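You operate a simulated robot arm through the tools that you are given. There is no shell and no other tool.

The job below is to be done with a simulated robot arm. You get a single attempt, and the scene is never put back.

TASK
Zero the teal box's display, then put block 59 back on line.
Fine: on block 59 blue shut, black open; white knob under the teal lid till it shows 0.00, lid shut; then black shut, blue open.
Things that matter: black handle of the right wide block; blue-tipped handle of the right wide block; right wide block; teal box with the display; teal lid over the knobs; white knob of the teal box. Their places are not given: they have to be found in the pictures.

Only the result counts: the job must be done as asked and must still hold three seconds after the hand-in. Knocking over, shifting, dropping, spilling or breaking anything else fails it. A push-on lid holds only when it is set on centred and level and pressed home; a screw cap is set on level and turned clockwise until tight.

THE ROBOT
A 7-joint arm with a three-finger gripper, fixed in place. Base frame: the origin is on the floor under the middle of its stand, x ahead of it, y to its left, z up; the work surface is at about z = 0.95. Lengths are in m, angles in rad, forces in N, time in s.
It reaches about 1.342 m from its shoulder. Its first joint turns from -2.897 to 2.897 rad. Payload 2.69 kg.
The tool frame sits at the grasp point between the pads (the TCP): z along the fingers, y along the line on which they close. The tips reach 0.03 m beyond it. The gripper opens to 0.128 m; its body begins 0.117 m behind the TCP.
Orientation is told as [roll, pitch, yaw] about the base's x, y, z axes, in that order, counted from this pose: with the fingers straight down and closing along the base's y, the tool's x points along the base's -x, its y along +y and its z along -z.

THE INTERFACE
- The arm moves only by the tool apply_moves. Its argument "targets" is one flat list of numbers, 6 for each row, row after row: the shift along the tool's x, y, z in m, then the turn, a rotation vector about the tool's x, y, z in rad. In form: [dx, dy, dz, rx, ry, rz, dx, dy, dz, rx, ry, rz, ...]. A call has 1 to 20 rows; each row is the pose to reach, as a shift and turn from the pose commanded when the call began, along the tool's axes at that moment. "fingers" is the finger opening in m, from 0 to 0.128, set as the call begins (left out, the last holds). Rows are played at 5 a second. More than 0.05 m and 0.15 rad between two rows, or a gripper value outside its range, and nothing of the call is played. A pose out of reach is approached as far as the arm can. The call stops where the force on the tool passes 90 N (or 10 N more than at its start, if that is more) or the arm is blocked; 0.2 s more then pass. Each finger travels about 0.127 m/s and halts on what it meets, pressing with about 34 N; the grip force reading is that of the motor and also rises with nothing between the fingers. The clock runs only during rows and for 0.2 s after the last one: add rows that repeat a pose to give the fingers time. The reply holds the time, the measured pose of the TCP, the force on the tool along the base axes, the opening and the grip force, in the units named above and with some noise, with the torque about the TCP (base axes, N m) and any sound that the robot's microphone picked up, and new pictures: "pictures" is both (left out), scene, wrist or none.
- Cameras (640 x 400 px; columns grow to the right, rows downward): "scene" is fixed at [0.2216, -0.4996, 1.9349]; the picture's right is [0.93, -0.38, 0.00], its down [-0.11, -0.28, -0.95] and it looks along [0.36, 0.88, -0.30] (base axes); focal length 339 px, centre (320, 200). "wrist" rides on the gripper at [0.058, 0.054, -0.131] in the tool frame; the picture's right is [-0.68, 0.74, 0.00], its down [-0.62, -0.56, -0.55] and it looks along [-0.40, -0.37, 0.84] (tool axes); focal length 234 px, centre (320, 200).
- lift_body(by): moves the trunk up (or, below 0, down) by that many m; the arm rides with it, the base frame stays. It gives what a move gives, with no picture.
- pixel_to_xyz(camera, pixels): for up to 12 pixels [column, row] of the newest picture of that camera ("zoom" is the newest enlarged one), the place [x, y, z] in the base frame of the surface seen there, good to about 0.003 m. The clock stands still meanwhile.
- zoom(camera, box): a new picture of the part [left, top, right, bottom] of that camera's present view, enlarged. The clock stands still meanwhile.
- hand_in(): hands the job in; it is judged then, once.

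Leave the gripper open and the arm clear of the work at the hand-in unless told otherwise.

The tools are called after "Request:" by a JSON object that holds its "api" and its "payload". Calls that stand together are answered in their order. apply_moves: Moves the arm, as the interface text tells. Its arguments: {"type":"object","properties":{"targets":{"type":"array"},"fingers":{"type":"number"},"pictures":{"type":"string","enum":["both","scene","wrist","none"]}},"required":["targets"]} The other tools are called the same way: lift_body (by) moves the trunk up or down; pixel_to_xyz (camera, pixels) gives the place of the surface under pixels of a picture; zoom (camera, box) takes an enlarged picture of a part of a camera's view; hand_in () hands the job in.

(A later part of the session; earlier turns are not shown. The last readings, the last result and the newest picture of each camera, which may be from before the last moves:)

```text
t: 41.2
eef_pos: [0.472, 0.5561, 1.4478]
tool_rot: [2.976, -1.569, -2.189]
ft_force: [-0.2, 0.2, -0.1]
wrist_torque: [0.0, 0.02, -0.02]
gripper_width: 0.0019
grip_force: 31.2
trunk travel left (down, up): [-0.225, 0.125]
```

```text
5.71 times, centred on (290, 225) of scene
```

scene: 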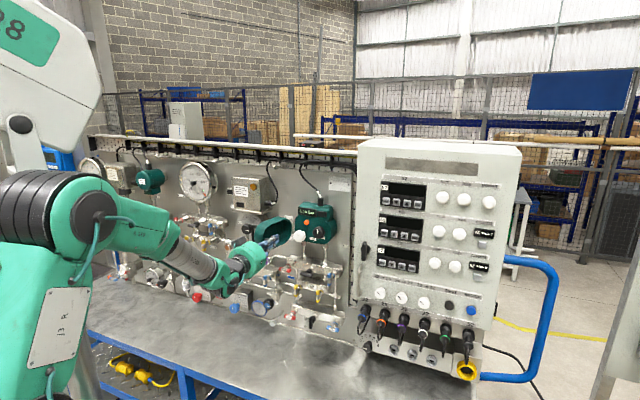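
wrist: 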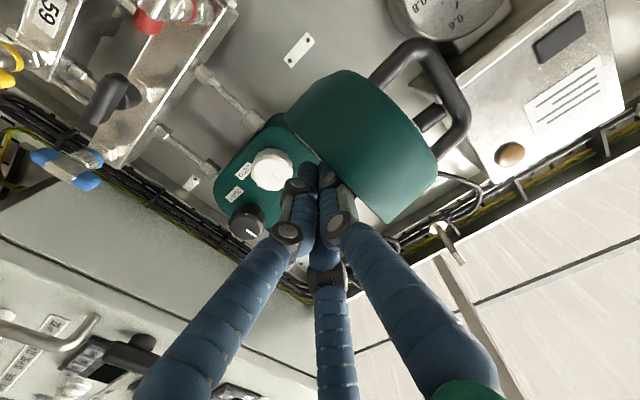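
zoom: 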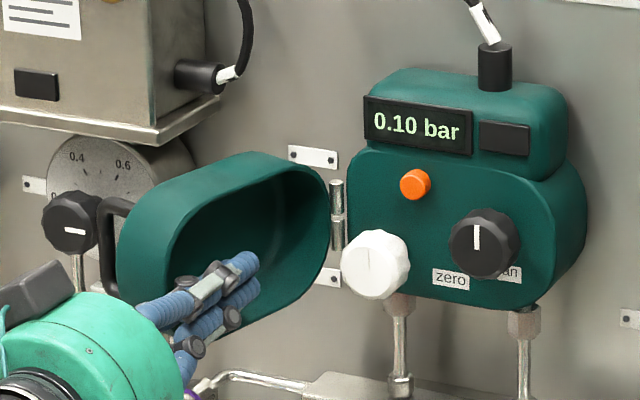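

The lid is now around 100° and moves without noticeable force. I push 0.03 m more, which still keeps its handle clear of knob 57.

Request:
{"api": "apply_moves", "payload": {"targets": [0, 0.015, 0, 0, 0, 0, 0, 0.03, 0, 0, 0, 0], "fingers": 0}}

Request:
{"api": "zoom", "payload": {"camera": "scene", "box": [250, 190, 330, 260]}}

```text
t: 41.8
eef_pos: [0.449, 0.5782, 1.4469]
tool_rot: [-2.98, -1.57, -2.518]
ft_force: [-0.6, 0.8, 0.1]
wrist_torque: [0.01, 0.0, 0.01]
gripper_width: 0.0022
grip_force: 31.3
trunk travel left (down, up): [-0.225, 0.125]
```

scene: 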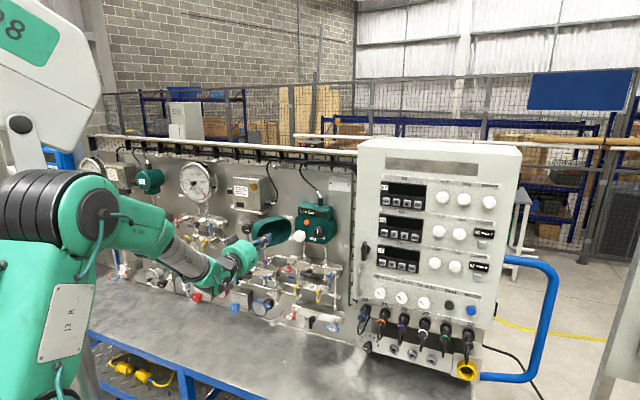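
wrist: 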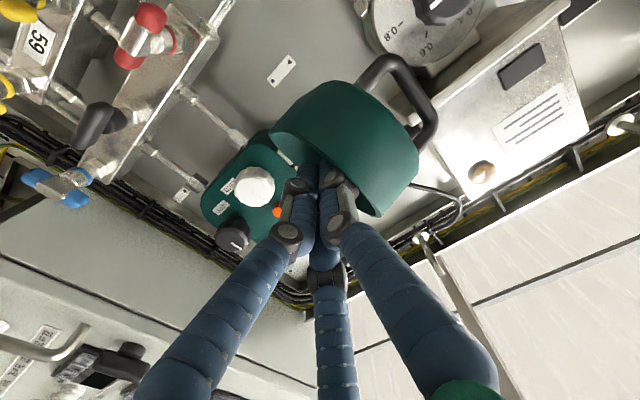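

```text
5.71 times, centred on (290, 225) of scene
```

zoom: 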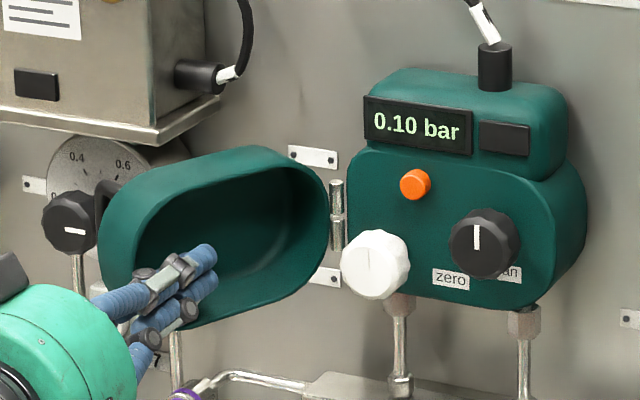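

The lid now stands well clear, at roughly 115°. I move out and right to line up in front of the white knob, and open the fingers moderately there.

Request:
{"api": "apply_moves", "payload": {"targets": [0, -0.02, -0.005, 0, 0, 0, 0, -0.04, -0.03, 0, 0, 0, 0, -0.06, -0.06, 0, 0, 0, 0, -0.08, -0.08, 0, 0, 0, 0.005, -0.0974, -0.09, 0, 0, 0, 0.0085, -0.0974, -0.09, 0, 0, 0, 0.0085, -0.0974, -0.09, 0, 0, 0], "fingers": 0}}

Request:
{"api": "zoom", "payload": {"camera": "scene", "box": [270, 205, 334, 255]}}

Request:
{"api": "zoom", "payload": {"camera": "wrist", "box": [260, 70, 430, 210]}}

```text
t: 43.4
eef_pos: [0.4559, 0.4461, 1.4369]
tool_rot: [-2.948, -1.568, -2.547]
ft_force: [-0.6, 0.0, 0.2]
wrist_torque: [0.01, 0.02, 0.0]
gripper_width: 0.0024
grip_force: 31.6
trunk travel left (down, up): [-0.225, 0.125]
```

scene: 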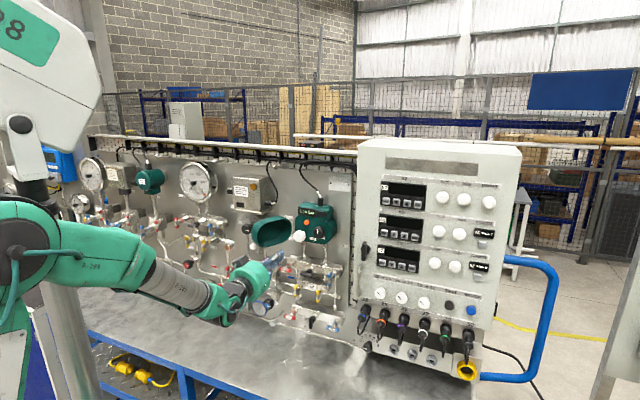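
wrist: 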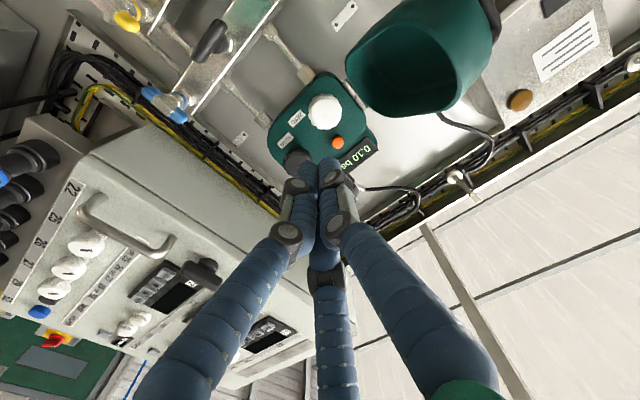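

```text
8.00 times, centred on (302, 230) of scene
```

zoom: 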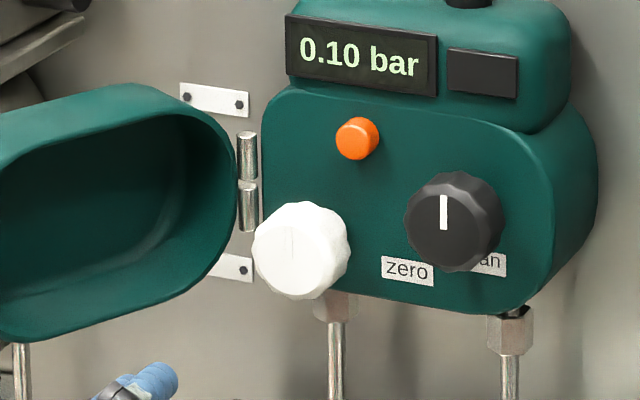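

```text
2.86 times, centred on (345, 140) of wrist
```

zoom: 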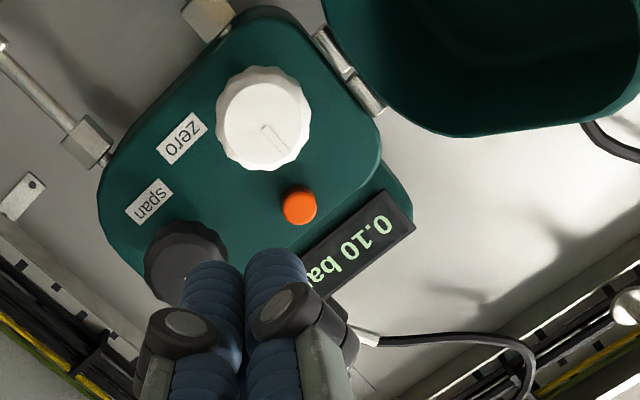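

The white knob is clear of the lid. I cross-measure the knob and flat marks (the orange button and the "zero" label) in both cameras to fix the exact knob centre.

Request:
{"api": "pixel_to_xyz", "payload": {"camera": "wrist", "pixels": [[338, 141], [296, 118], [285, 140], [325, 111], [312, 108], [335, 118], [331, 99], [318, 123], [286, 158]]}}

Request:
{"api": "pixel_to_xyz", "payload": {"camera": "scene", "pixels": [[306.5, 222.2], [312.9, 238.8], [323, 238], [295, 236], [299, 231.5], [299, 241], [304, 236], [305, 236], [317.5, 231]]}}

```text
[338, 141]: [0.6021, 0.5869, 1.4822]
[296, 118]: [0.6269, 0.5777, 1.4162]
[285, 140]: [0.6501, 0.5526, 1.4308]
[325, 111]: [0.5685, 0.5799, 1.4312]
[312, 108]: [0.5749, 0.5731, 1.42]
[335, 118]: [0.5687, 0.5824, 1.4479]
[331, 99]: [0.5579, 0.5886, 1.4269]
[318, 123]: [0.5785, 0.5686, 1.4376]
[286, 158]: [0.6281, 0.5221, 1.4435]
```

```text
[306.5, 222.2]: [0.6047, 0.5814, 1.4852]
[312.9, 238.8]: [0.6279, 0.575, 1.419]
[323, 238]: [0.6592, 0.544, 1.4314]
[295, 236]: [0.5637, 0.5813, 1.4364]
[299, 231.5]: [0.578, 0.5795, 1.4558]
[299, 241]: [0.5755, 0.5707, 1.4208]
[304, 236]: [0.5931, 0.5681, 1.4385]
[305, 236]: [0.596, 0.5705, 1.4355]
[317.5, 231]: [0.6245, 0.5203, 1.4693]
```

The two cameras average to a knob centre of s≈-0.002, z≈1.4355, front d≈0.10. I roll -45° so no finger points at the lid, the orange button or the span knob. The fingers open to 0.058 and I approach to d≈0.16 for a check.

Request:
{"api": "apply_moves", "payload": {"targets": [0, 0.0015, 0.01, 0, 0, -0.1309, 0.0005, 0.003, 0.02, 0, 0, -0.2618, 0.0007, 0.0045, 0.04, 0, 0, -0.3927, 0.001, 0.006, 0.06, 0, 0, -0.5236, 0.0012, 0.0075, 0.08, 0, 0, -0.6545, 0.0014, 0.0089, 0.1, 0, 0, -0.7854, 0.0014, 0.0089, 0.1137, 0, 0, -0.7854, 0.0014, 0.0089, 0.1137, 0, 0, -0.7854], "fingers": 0.058}}

Request:
{"api": "zoom", "payload": {"camera": "wrist", "box": [220, 80, 440, 230]}}

Request:
{"api": "zoom", "payload": {"camera": "scene", "box": [260, 190, 340, 260]}}

```text
t: 45.2
eef_pos: [0.5296, 0.5333, 1.4378]
tool_rot: [-1.574, -0.785, 2.358]
ft_force: [0.2, -0.5, -0.2]
wrist_torque: [0.0, -0.01, -0.02]
gripper_width: 0.058
grip_force: 0.1
trunk travel left (down, up): [-0.225, 0.125]
```

scene: 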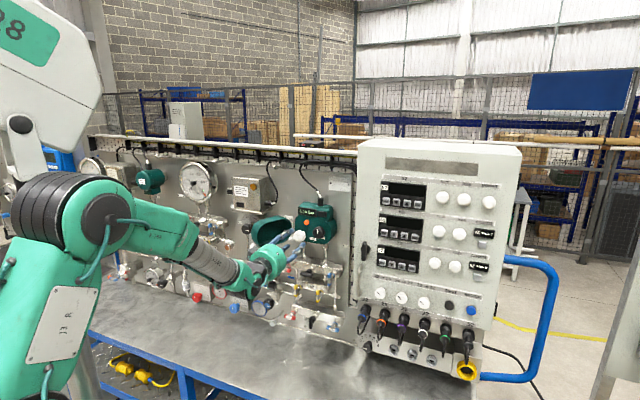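
wrist: 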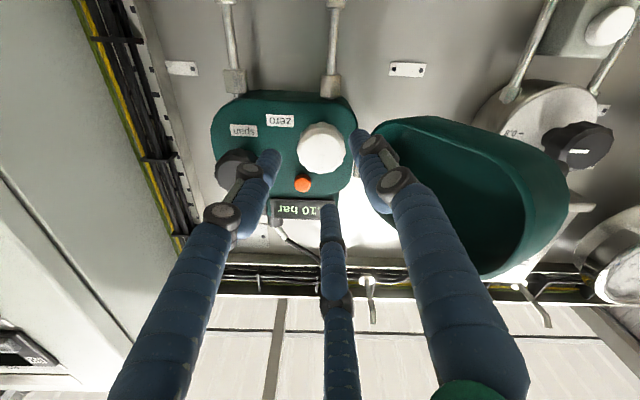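

```text
2.67 times, centred on (330, 155) of wrist
```

zoom: 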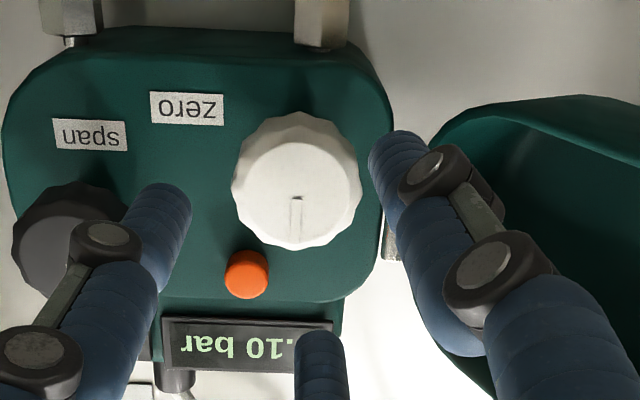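

```text
5.71 times, centred on (300, 225) of scene
```

zoom: 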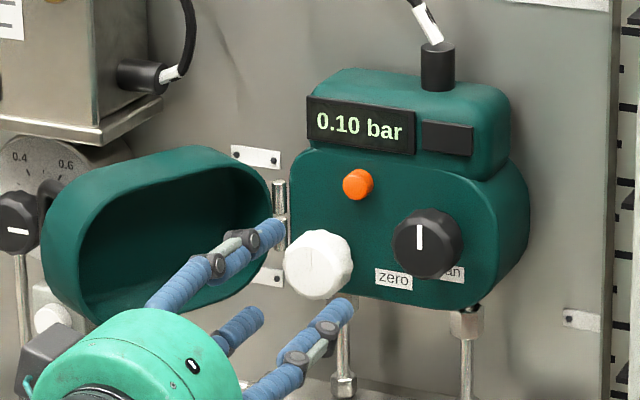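

Looking along the tool axis, the knob sits a few mm lower than the tool line. I correct 5 mm down while moving in to d≈0.125, then recheck.

Request:
{"api": "apply_moves", "payload": {"targets": [0.003, 0.0037, 0.015, 0, 0, 0, 0.003, 0.0037, 0.03, 0, 0, 0, 0.003, 0.0037, 0.035, 0, 0, 0, 0.003, 0.0037, 0.035, 0, 0, 0], "pictures": "wrist"}}

Request:
{"api": "zoom", "payload": {"camera": "wrist", "box": [220, 100, 440, 250]}}

Request:
{"api": "zoom", "payload": {"camera": "scene", "box": [270, 205, 334, 255]}}

```text
t: 46.2
eef_pos: [0.5547, 0.5572, 1.4327]
tool_rot: [-1.573, -0.785, 2.36]
ft_force: [-0.6, -0.1, -0.5]
wrist_torque: [0.0, 0.01, 0.02]
gripper_width: 0.0582
grip_force: 0.1
trunk travel left (down, up): [-0.225, 0.125]
```

wrist: 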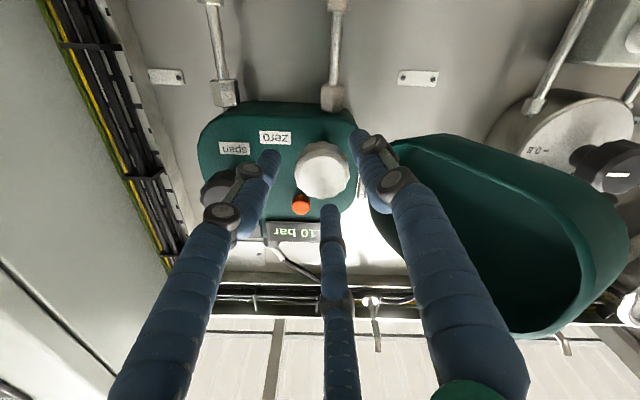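

```text
2.67 times, centred on (330, 175) of wrist
```

zoom: 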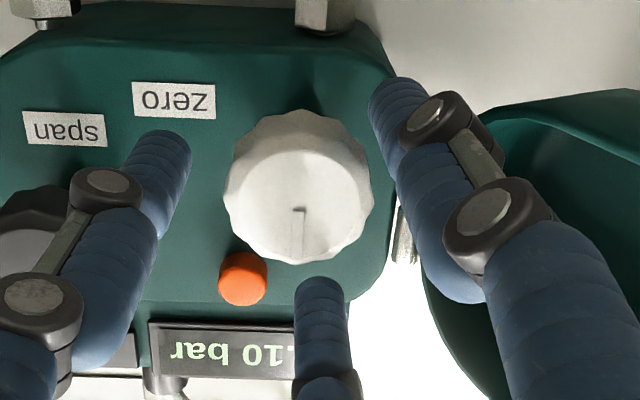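

```text
8.00 times, centred on (302, 230) of scene
```

zoom: 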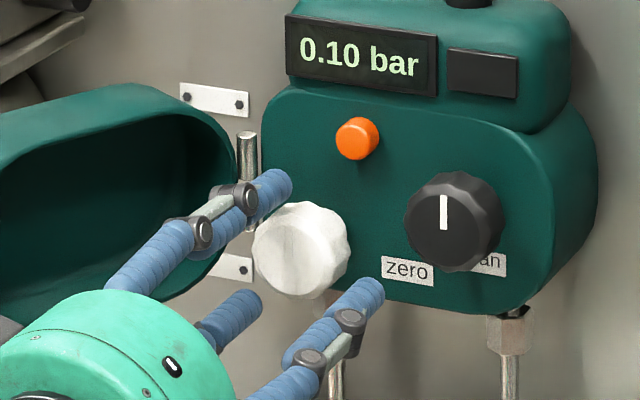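

The three fingertips frame the knob nearly concentrically (about 2 mm off). I shift 2 mm, go in 16 mm so the tips (d≈0.08) hold the knob's front part without touching the orange button or the box face, and close gently.

Request:
{"api": "apply_moves", "payload": {"targets": [0, 0.002, 0.008, 0, 0, 0, 0, 0.002, 0.016, 0, 0, 0, 0, 0.002, 0.016, 0, 0, 0], "pictures": "wrist"}}

Request:
{"api": "apply_moves", "payload": {"targets": [0, 0, 0, 0, 0, 0, 0, 0, 0, 0, 0, 0, 0, 0, 0, 0, 0, 0], "fingers": 0.036, "pictures": "wrist"}}

Request:
{"api": "zoom", "payload": {"camera": "scene", "box": [270, 205, 334, 255]}}

```text
t: 47.0
eef_pos: [0.5639, 0.5691, 1.4324]
tool_rot: [-1.572, -0.787, 2.36]
ft_force: [0.1, 1.0, -0.2]
wrist_torque: [0.0, 0.0, -0.03]
gripper_width: 0.058
grip_force: 0.1
trunk travel left (down, up): [-0.225, 0.125]
```

wrist: 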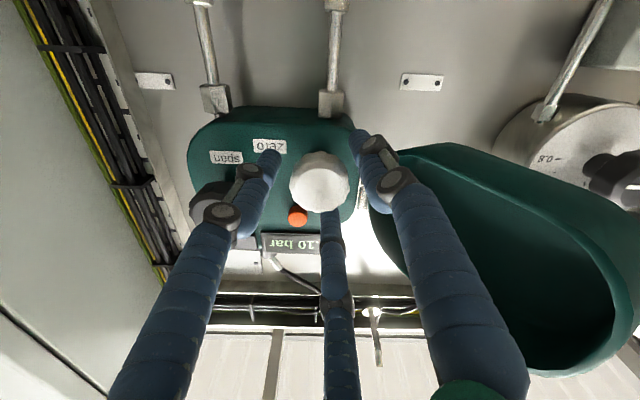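

```text
t: 47.8
eef_pos: [0.564, 0.5698, 1.4334]
tool_rot: [-1.576, -0.786, 2.361]
ft_force: [1.8, 3.3, 12.6]
wrist_torque: [0.21, -0.14, 0.01]
gripper_width: 0.0445
grip_force: 7.0
trunk travel left (down, up): [-0.225, 0.125]
```

wrist: 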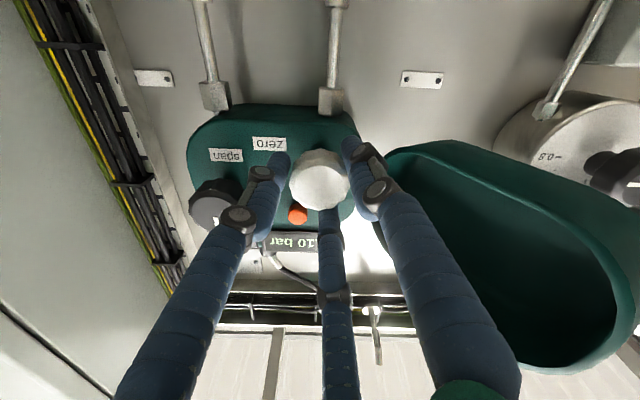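

```text
8.00 times, centred on (302, 230) of scene
```

zoom: 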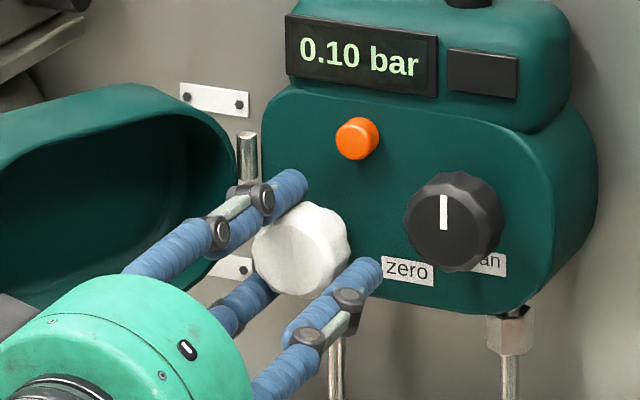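

The knob is held (opening 0.0445). I tighten a bit and turn a small trial counter-clockwise (-0.1 rad) to see how the display responds.

Request:
{"api": "apply_moves", "payload": {"targets": [0, 0, 0, 0, 0, 0, 0, 0, 0, 0, 0, -0.05, 0, 0, 0, 0, 0, -0.1, 0, 0, 0, 0, 0, -0.1], "fingers": 0.025, "pictures": "wrist"}}

Request:
{"api": "zoom", "payload": {"camera": "scene", "box": [270, 205, 334, 255]}}

Request:
{"api": "zoom", "payload": {"camera": "wrist", "box": [220, 100, 440, 250]}}

```text
t: 48.8
eef_pos: [0.5623, 0.5708, 1.4341]
tool_rot: [-1.576, -0.685, 2.362]
ft_force: [0.6, 7.2, 24.9]
wrist_torque: [0.46, -0.41, -0.03]
gripper_width: 0.0434
grip_force: 13.6
trunk travel left (down, up): [-0.225, 0.125]
```

wrist: 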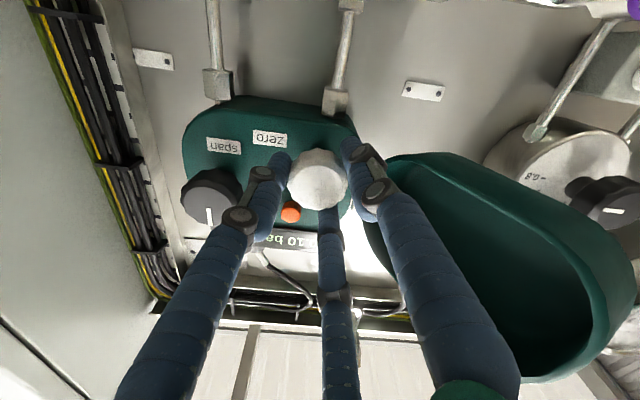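

```text
8.00 times, centred on (302, 230) of scene
```

zoom: 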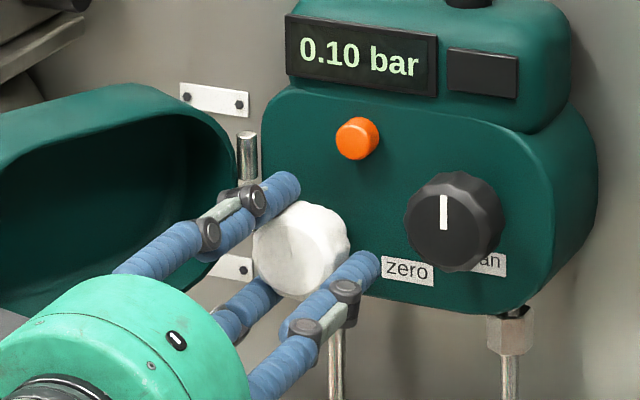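

```text
2.67 times, centred on (330, 175) of wrist
```

zoom: 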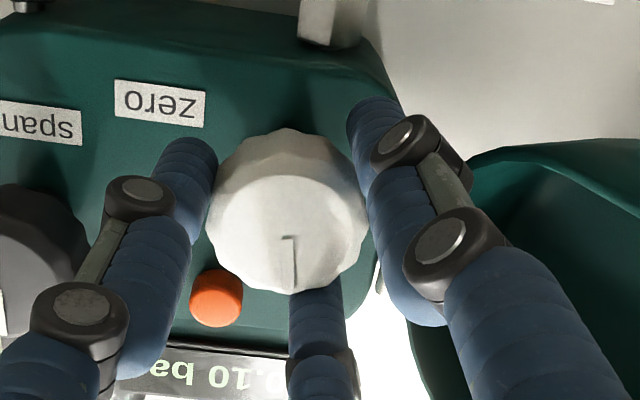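

No change yet at -0.1 rad. The knob pushes the gripper up (25 N), so I re-centre 2 mm up, grip at 0.02, and turn a further -0.3 rad.

Request:
{"api": "apply_moves", "payload": {"targets": [-0.0013, -0.0015, 0, 0, 0, 0, -0.0013, -0.0015, 0, 0, 0, -0.1, -0.0013, -0.0015, 0, 0, 0, -0.2, -0.0013, -0.0015, 0, 0, 0, -0.3, -0.0013, -0.0015, 0, 0, 0, -0.3], "fingers": 0.02, "pictures": "wrist"}}

Request:
{"api": "zoom", "payload": {"camera": "scene", "box": [270, 205, 334, 255]}}

Request:
{"api": "zoom", "payload": {"camera": "wrist", "box": [220, 100, 440, 250]}}

```text
t: 50.0
eef_pos: [0.5631, 0.5693, 1.4314]
tool_rot: [-1.571, -0.384, 2.358]
ft_force: [-2.9, 5.5, 12.7]
wrist_torque: [0.18, -0.21, 0.14]
gripper_width: 0.0427
grip_force: 16.7
trunk travel left (down, up): [-0.225, 0.125]
```

wrist: 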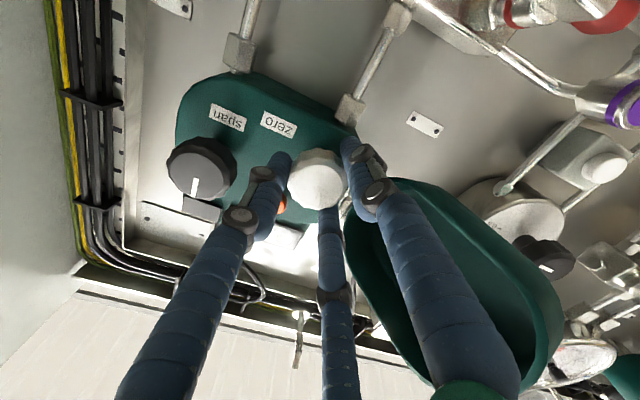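

```text
8.00 times, centred on (302, 230) of scene
```

zoom: 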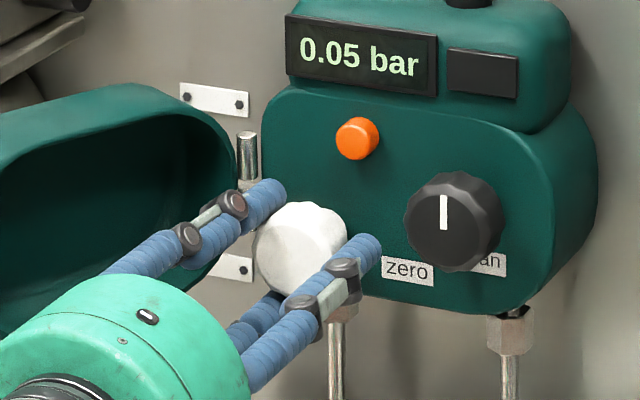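

```text
2.67 times, centred on (330, 175) of wrist
```

zoom: 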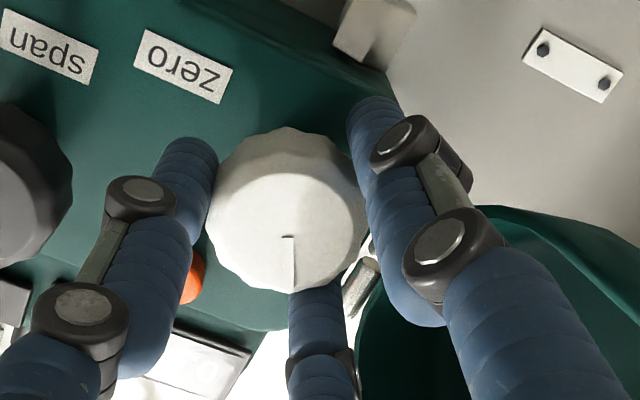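

The display fell to 0.05, so counter-clockwise is right. I turn another -0.2 rad, then fine-tune.

Request:
{"api": "apply_moves", "payload": {"targets": [0, 0, 0, 0, 0, -0.07, 0, 0, 0, 0, 0, -0.14, 0, 0, 0, 0, 0, -0.2, 0, 0, 0, 0, 0, -0.2], "fingers": 0.02, "pictures": "none"}}

Request:
{"api": "zoom", "payload": {"camera": "scene", "box": [270, 205, 334, 255]}}

```text
t: 51.0
eef_pos: [0.5641, 0.5698, 1.4325]
tool_rot: [-1.573, -0.184, 2.359]
ft_force: [-5.2, -2.4, 5.7]
wrist_torque: [0.15, -0.09, -0.03]
gripper_width: 0.0427
grip_force: 16.7
trunk travel left (down, up): [-0.225, 0.125]
```

```text
8.00 times, centred on (302, 230) of scene
```

zoom: 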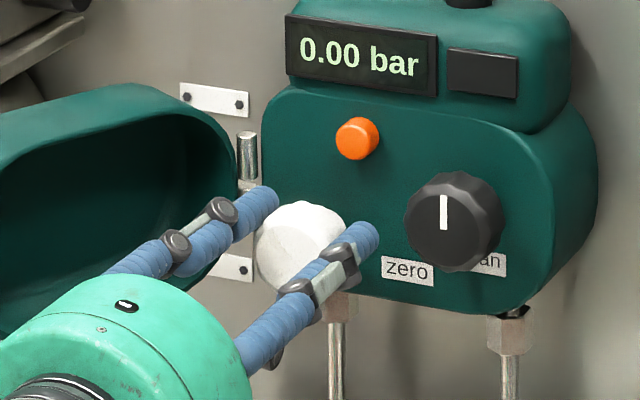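

The display reads 0.00. I release gently by opening only to 0.054, then recheck the display.

Request:
{"api": "apply_moves", "payload": {"targets": [0, 0, 0, 0, 0, 0, 0, 0, 0, 0, 0, 0, 0, 0, 0, 0, 0, 0], "fingers": 0.054, "pictures": "wrist"}}

Request:
{"api": "zoom", "payload": {"camera": "scene", "box": [270, 205, 334, 255]}}

```text
t: 51.8
eef_pos: [0.5639, 0.5701, 1.4325]
tool_rot: [-1.573, -0.184, 2.358]
ft_force: [0.1, -0.8, 1.1]
wrist_torque: [-0.02, -0.02, 0.03]
gripper_width: 0.054
grip_force: 0.1
trunk travel left (down, up): [-0.225, 0.125]
```

wrist: 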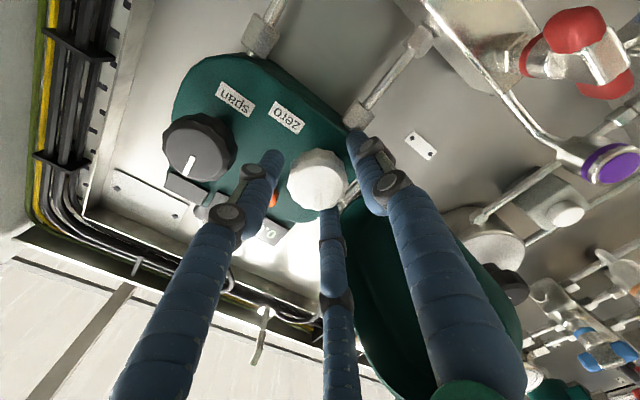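

```text
8.00 times, centred on (302, 230) of scene
```

zoom: 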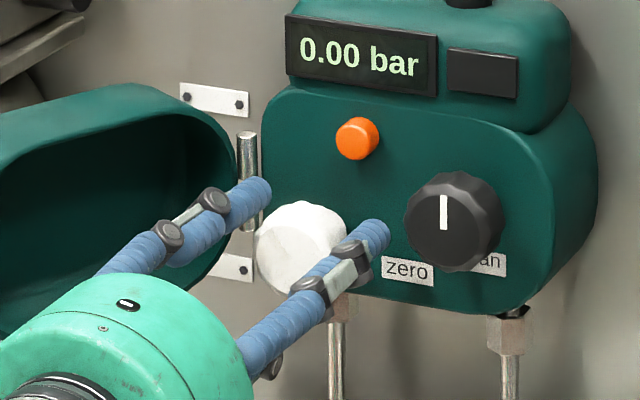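

It still reads 0.00 after release. I back straight out 0.16 m and look again.

Request:
{"api": "apply_moves", "payload": {"targets": [0, 0, -0.02, 0, 0, 0, 0, 0, -0.04, 0, 0, 0, 0, 0, -0.08, 0, 0, 0, 0, 0, -0.12, 0, 0, 0, 0, 0, -0.16, 0, 0, 0, 0, 0, -0.16, 0, 0, 0], "pictures": "both"}}

Request:
{"api": "zoom", "payload": {"camera": "scene", "box": [250, 190, 340, 260]}}

```text
t: 53.2
eef_pos: [0.4501, 0.4554, 1.4341]
tool_rot: [-1.572, -0.185, 2.358]
ft_force: [-0.7, 0.1, 0.0]
wrist_torque: [-0.03, 0.02, -0.01]
gripper_width: 0.0538
grip_force: 0.1
trunk travel left (down, up): [-0.225, 0.125]
```

scene: 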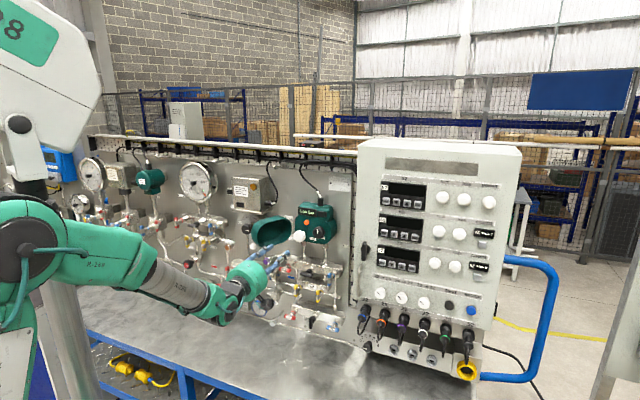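
wrist: 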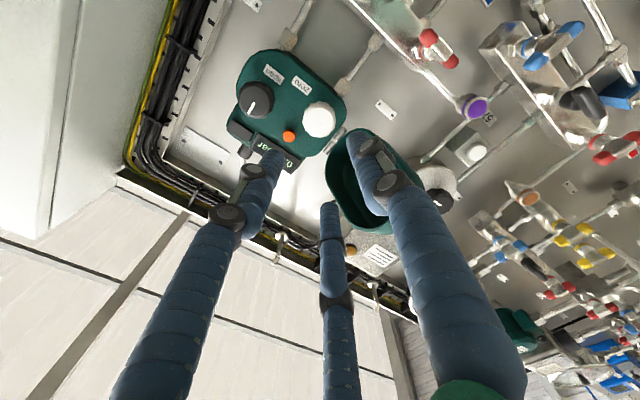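

```text
5.71 times, centred on (295, 225) of scene
```

zoom: 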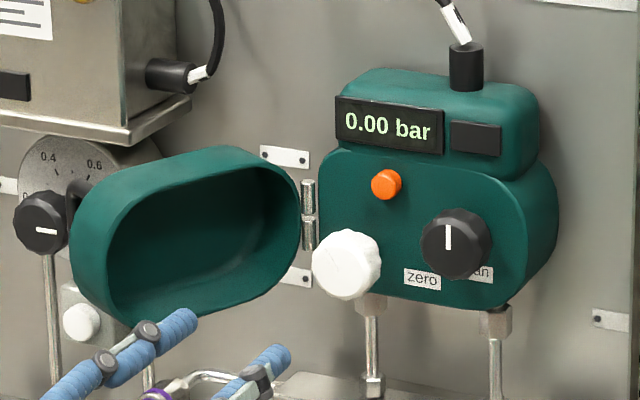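

0.00 holds. Next I shut the lid. I measure where its free end and handle are now.

Request:
{"api": "pixel_to_xyz", "payload": {"camera": "scene", "pixels": [[252.1, 222.5], [253, 236], [255, 230], [258, 244], [265, 246], [280, 206], [262, 212], [275, 230], [246, 229], [290, 240]]}}

Request:
{"api": "zoom", "payload": {"camera": "wrist", "box": [300, 90, 520, 260]}}

```text
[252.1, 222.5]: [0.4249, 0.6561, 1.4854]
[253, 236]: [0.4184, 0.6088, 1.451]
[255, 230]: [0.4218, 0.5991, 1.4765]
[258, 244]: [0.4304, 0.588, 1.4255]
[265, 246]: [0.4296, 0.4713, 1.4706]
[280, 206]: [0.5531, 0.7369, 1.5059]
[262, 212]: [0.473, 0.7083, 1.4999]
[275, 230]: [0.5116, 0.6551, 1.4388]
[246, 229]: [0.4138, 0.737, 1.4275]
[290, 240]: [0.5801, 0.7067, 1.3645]
```

```text
2.35 times, centred on (410, 175) of wrist
```

zoom: 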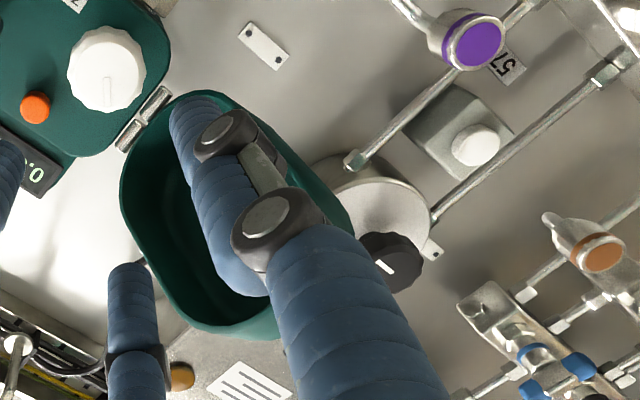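

The lid stands at about 120°, with its free end at s≈-0.13 to -0.16, d≈0.18, and handle at s≈-0.17, d≈0.145. I close the fingers and travel left in front of it, well out at d≈0.30, to s≈-0.235, while rolling back.

Request:
{"api": "apply_moves", "payload": {"targets": [-0.01, 0.001, -0.01, 0, 0, 0.1154, -0.03, 0.003, -0.02, 0, 0, 0.2308, -0.05, 0.0055, -0.03, 0, 0, 0.3462, -0.07, 0.0077, -0.03, 0, 0, 0.4617, -0.09, 0.01, -0.03, 0, 0, 0.5771, -0.11, 0.012, -0.03, 0, 0, 0.6925, -0.13, 0.014, -0.03, 0, 0, 0.808, -0.15, 0.0165, -0.03, 0, 0, 0.9233, -0.17, 0.0187, -0.03, 0, 0, 1.0387, -0.19, 0.021, -0.03, 0, 0, 1.1542, -0.21, 0.023, -0.03, 0, 0, 1.2696, -0.2303, 0.025, -0.03, 0, 0, 1.385, -0.2303, 0.025, -0.03, 0, 0, 1.385], "fingers": 0}}

Request:
{"api": "zoom", "payload": {"camera": "scene", "box": [220, 180, 340, 280]}}

```text
t: 56.0
eef_pos: [0.2666, 0.5984, 1.4489]
tool_rot: [2.849, -1.57, -2.064]
ft_force: [-0.7, -0.1, -0.8]
wrist_torque: [0.02, -0.05, -0.03]
gripper_width: 0.0022
grip_force: 31.3
trunk travel left (down, up): [-0.225, 0.125]
```

scene: 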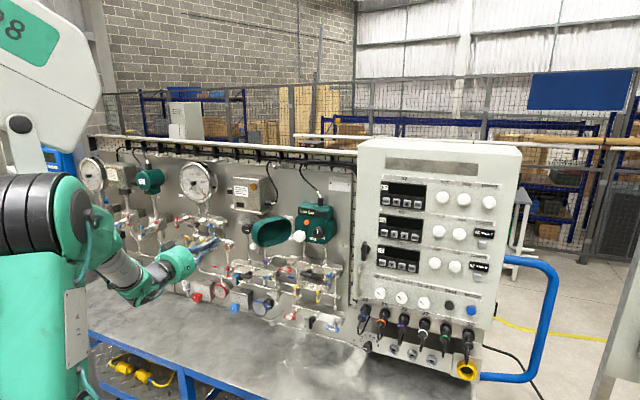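
wrist: 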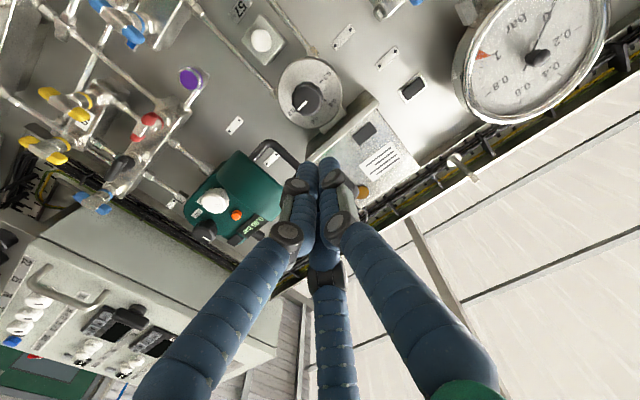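

```text
4.00 times, centred on (280, 230) of scene
```

zoom: 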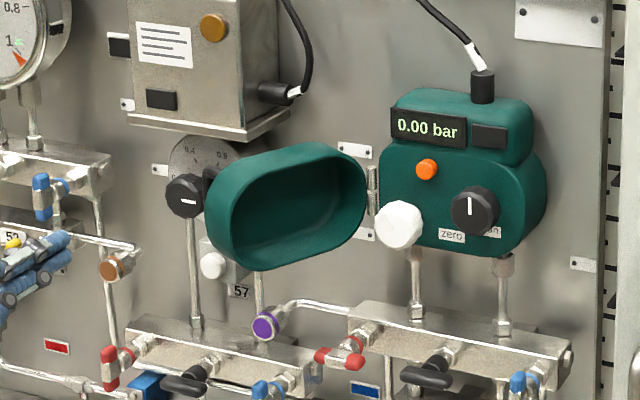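

I'm left of the lid at s≈-0.235. I go in to d≈0.18 (tips at 0.15, well in front of knob 57 at 0.098), then push right slowly against the lid's outer side.

Request:
{"api": "apply_moves", "payload": {"targets": [0, 0, 0.04, 0, 0, 0, 0, 0, 0.08, 0, 0, 0, 0, 0, 0.12, 0, 0, 0, 0, -0.015, 0.12, 0, 0, 0, 0, -0.03, 0.12, 0, 0, 0, 0, -0.045, 0.12, 0, 0, 0, 0, -0.06, 0.12, 0, 0, 0, 0, -0.075, 0.12, 0, 0, 0], "fingers": 0}}

Request:
{"api": "zoom", "payload": {"camera": "scene", "box": [220, 180, 340, 280]}}

```text
t: 57.8
eef_pos: [0.4029, 0.6293, 1.4499]
tool_rot: [-2.403, -1.567, -3.092]
ft_force: [-17.9, -0.4, 1.2]
wrist_torque: [0.02, -0.01, 0.01]
gripper_width: 0.0058
grip_force: 31.7
trunk travel left (down, up): [-0.225, 0.125]
```

scene: 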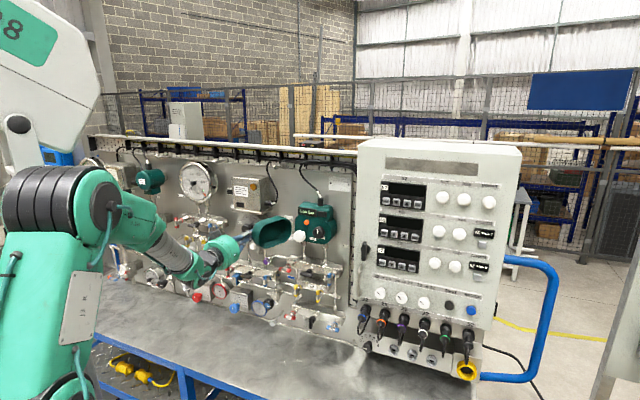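
wrist: 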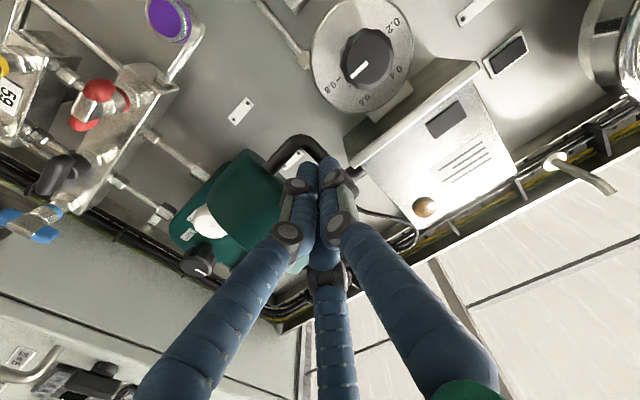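

```text
4.00 times, centred on (280, 230) of scene
```

zoom: 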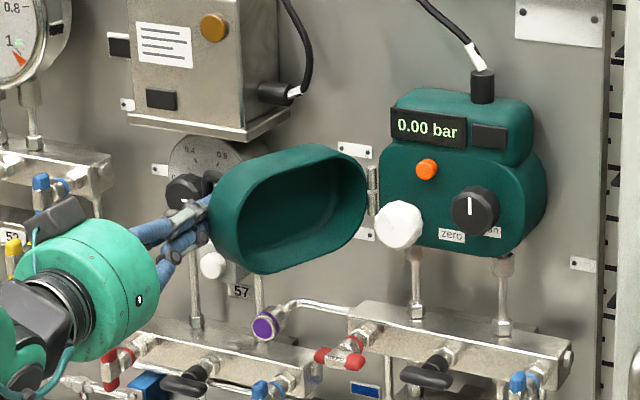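

The lid has begun to turn back with a light load (~18 N). I continue right 0.06 m.

Request:
{"api": "apply_moves", "payload": {"targets": [0, -0.015, 0, 0, 0, 0, 0, -0.03, 0, 0, 0, 0, 0, -0.045, 0, 0, 0, 0, 0, -0.06, 0, 0, 0, 0], "fingers": 0}}

Request:
{"api": "zoom", "payload": {"camera": "scene", "box": [220, 180, 340, 280]}}

```text
t: 58.3
eef_pos: [0.4041, 0.621, 1.4502]
tool_rot: [-1.621, -1.563, 2.424]
ft_force: [-51.6, -3.6, 5.7]
wrist_torque: [0.2, 0.16, 0.05]
gripper_width: 0.0059
grip_force: 31.7
trunk travel left (down, up): [-0.225, 0.125]
stopped in row 2: the force on the tool passed its limit at 100 N (the readings are from after the stop); the commanded pose is now the measured one
```

scene: 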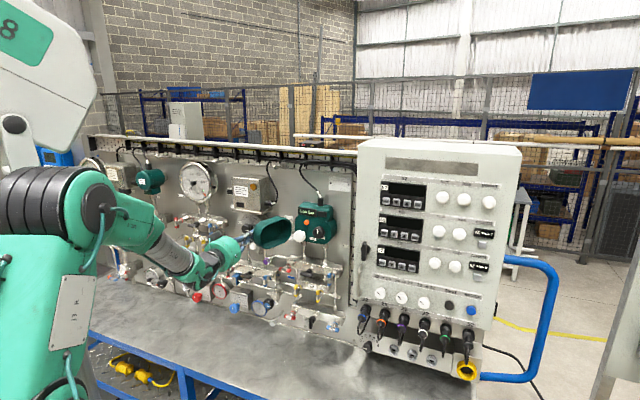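
wrist: 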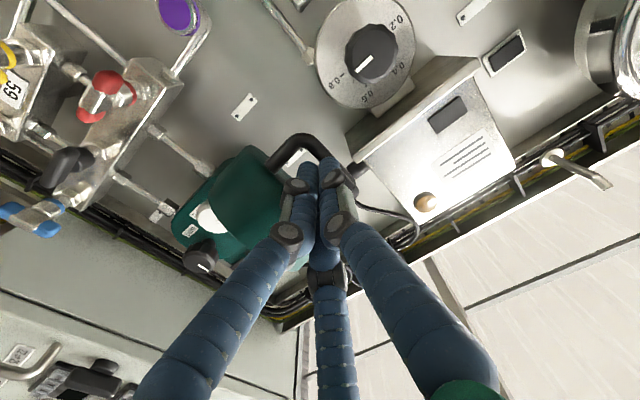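

```text
4.00 times, centred on (280, 230) of scene
```

zoom: 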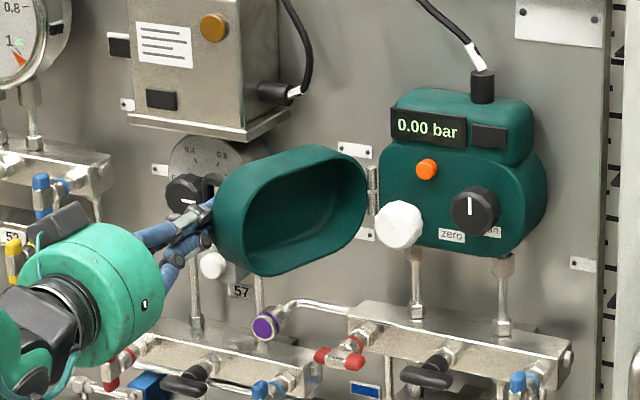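

The push stalled. The fingertips got into the handle's loop, and since the lid's end moves outward as it swings, they wedged on the handle bar. I back out and left to free them, then look.

Request:
{"api": "apply_moves", "payload": {"targets": [0, 0.004, -0.01, 0, 0, 0, 0, 0.01, -0.025, 0, 0, 0, 0, 0.02, -0.04, 0, 0, 0, 0, 0.03, -0.05, 0, 0, 0], "fingers": 0}}

Request:
{"api": "zoom", "payload": {"camera": "scene", "box": [230, 190, 320, 260]}}

Request:
{"api": "zoom", "payload": {"camera": "wrist", "box": [160, 90, 400, 270]}}

```text
t: 59.3
eef_pos: [0.3554, 0.6038, 1.448]
tool_rot: [-0.936, -1.566, 1.732]
ft_force: [0.4, -0.2, 0.2]
wrist_torque: [0.02, -0.02, -0.01]
gripper_width: 0.0022
grip_force: 31.5
trunk travel left (down, up): [-0.225, 0.125]
```

scene: 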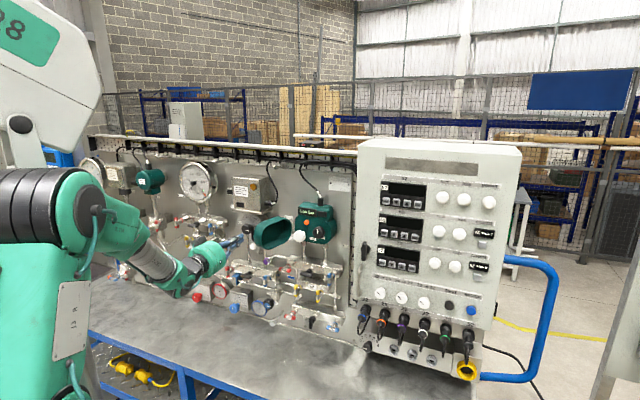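
wrist: 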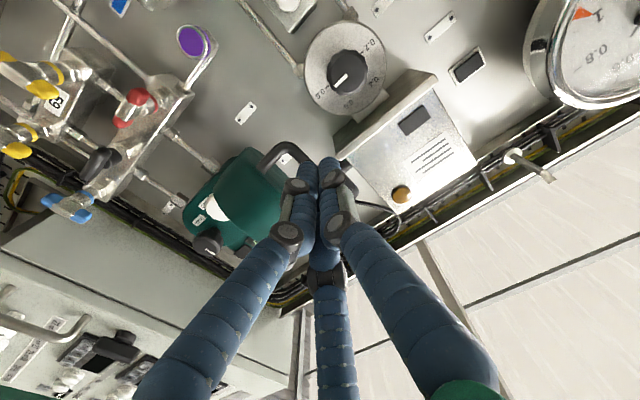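

```text
5.71 times, centred on (275, 225) of scene
```

zoom: 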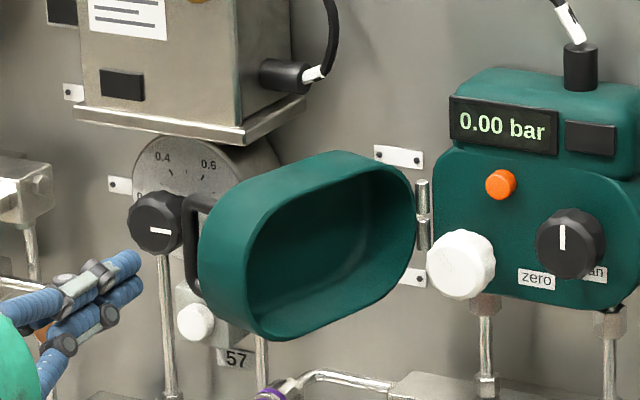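

```text
2.22 times, centred on (280, 180) of wrist
```

zoom: 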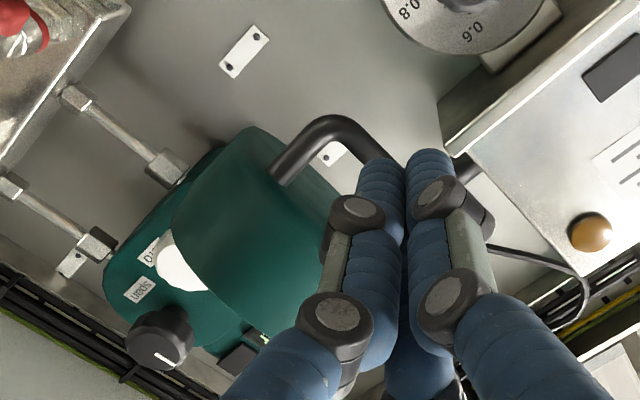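

It's free, and the lid is intact at about 110°. I measure the lid's free end and bar again.

Request:
{"api": "pixel_to_xyz", "payload": {"camera": "scene", "pixels": [[256, 230], [256.5, 236], [260, 244], [252.4, 232], [252.3, 236], [253.5, 226], [263, 240], [291, 222]]}}

Request:
{"api": "pixel_to_xyz", "payload": {"camera": "wrist", "pixels": [[264, 171], [275, 155], [290, 150], [250, 195], [240, 165], [285, 185]]}}

```text
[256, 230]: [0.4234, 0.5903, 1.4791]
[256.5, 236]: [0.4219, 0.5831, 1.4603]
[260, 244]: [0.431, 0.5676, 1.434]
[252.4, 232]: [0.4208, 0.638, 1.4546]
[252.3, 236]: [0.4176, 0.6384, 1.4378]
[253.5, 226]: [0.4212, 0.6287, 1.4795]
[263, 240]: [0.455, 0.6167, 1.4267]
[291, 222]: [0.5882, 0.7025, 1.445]
```

```text
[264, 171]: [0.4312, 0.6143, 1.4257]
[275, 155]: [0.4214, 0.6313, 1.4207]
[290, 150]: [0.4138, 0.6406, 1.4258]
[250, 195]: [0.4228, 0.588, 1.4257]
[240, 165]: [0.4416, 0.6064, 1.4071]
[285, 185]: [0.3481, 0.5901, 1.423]
```

The bar is now at s≈-0.156, d≈0.164, with the lid at about 106°. This time I enter with the tips deeper than the bar (d≈0.14), to its left, and push on the bar itself so the fingers cannot enter the loop.

Request:
{"api": "apply_moves", "payload": {"targets": [0, 0.015, 0, 0, 0, 0, 0, 0.033, 0, 0, 0, 0, 0, 0.033, 0.03, 0, 0, 0, 0, 0.033, 0.063, 0, 0, 0, 0, 0.02, 0.063, 0, 0, 0, 0, 0.008, 0.063, 0, 0, 0, 0, -0.004, 0.063, 0, 0, 0], "fingers": 0}}

Request:
{"api": "zoom", "payload": {"camera": "scene", "box": [230, 190, 320, 260]}}

Request:
{"api": "zoom", "payload": {"camera": "wrist", "box": [200, 90, 400, 240]}}

```text
t: 60.9
eef_pos: [0.4043, 0.6464, 1.4494]
tool_rot: [-1.041, -1.565, 1.841]
ft_force: [-9.0, -1.4, 1.7]
wrist_torque: [0.09, -0.08, 0.24]
gripper_width: 0.0019
grip_force: 31.2
trunk travel left (down, up): [-0.225, 0.125]
```

scene: 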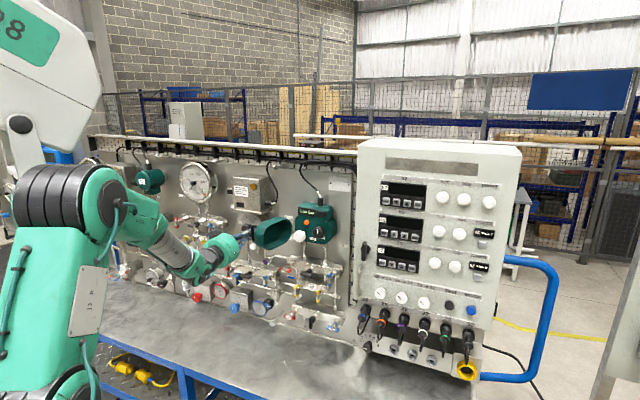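
wrist: 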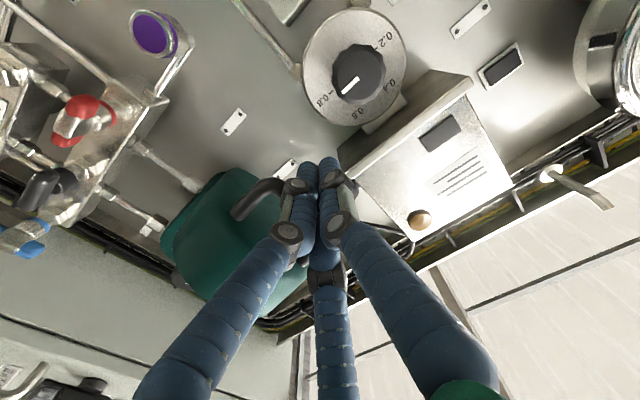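

```text
5.71 times, centred on (275, 225) of scene
```

zoom: 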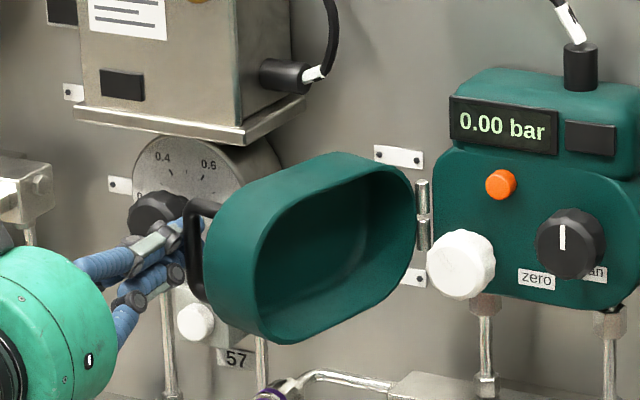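

```text
2.67 times, centred on (300, 165) of wrist
```

zoom: 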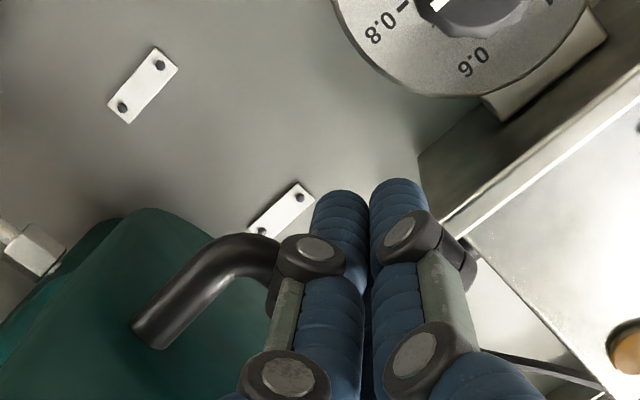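

Now the fingers are properly behind (left of) the bar, with a light 9 N. I push right 0.075 m.

Request:
{"api": "apply_moves", "payload": {"targets": [0, -0.015, 0, 0, 0, 0, 0, -0.03, 0, 0, 0, 0, 0, -0.045, 0, 0, 0, 0, 0, -0.06, 0, 0, 0, 0, 0, -0.075, 0, 0, 0, 0], "fingers": 0}}

Request:
{"api": "zoom", "payload": {"camera": "scene", "box": [230, 190, 320, 260]}}

```text
t: 62.1
eef_pos: [0.4572, 0.5943, 1.4489]
tool_rot: [-0.914, -1.565, 1.711]
ft_force: [0.3, 0.5, 0.1]
wrist_torque: [-0.01, -0.01, -0.04]
gripper_width: 0.0022
grip_force: 31.6
trunk travel left (down, up): [-0.225, 0.125]
```

scene: 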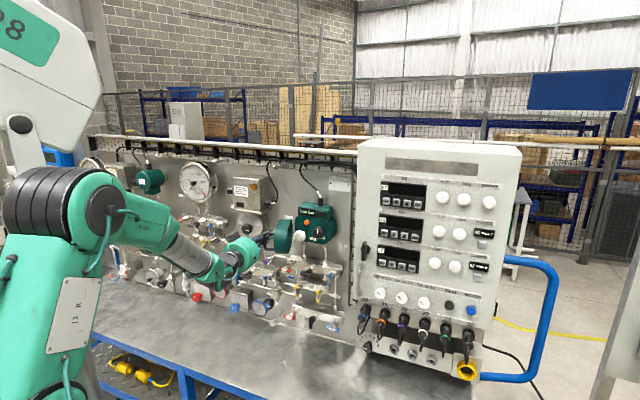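
wrist: 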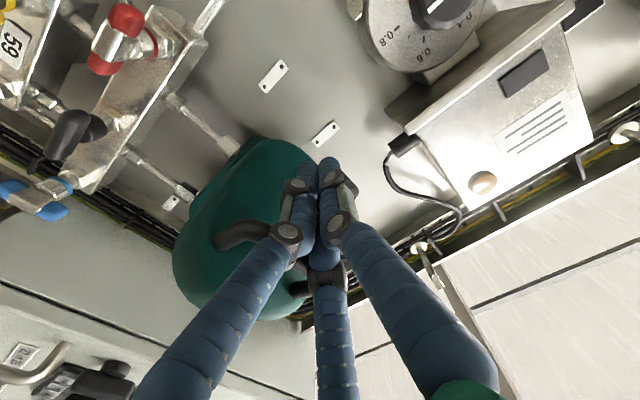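

```text
5.71 times, centred on (275, 225) of scene
```

zoom: 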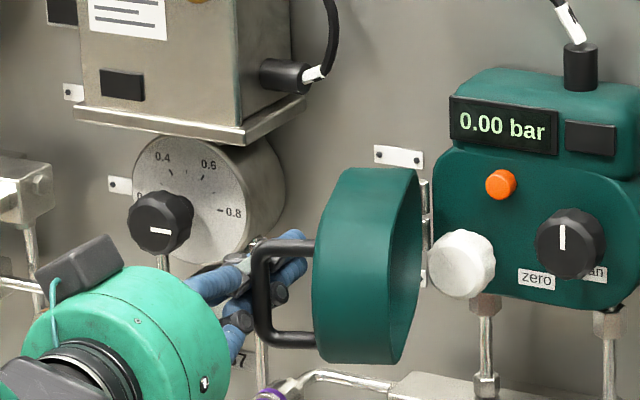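

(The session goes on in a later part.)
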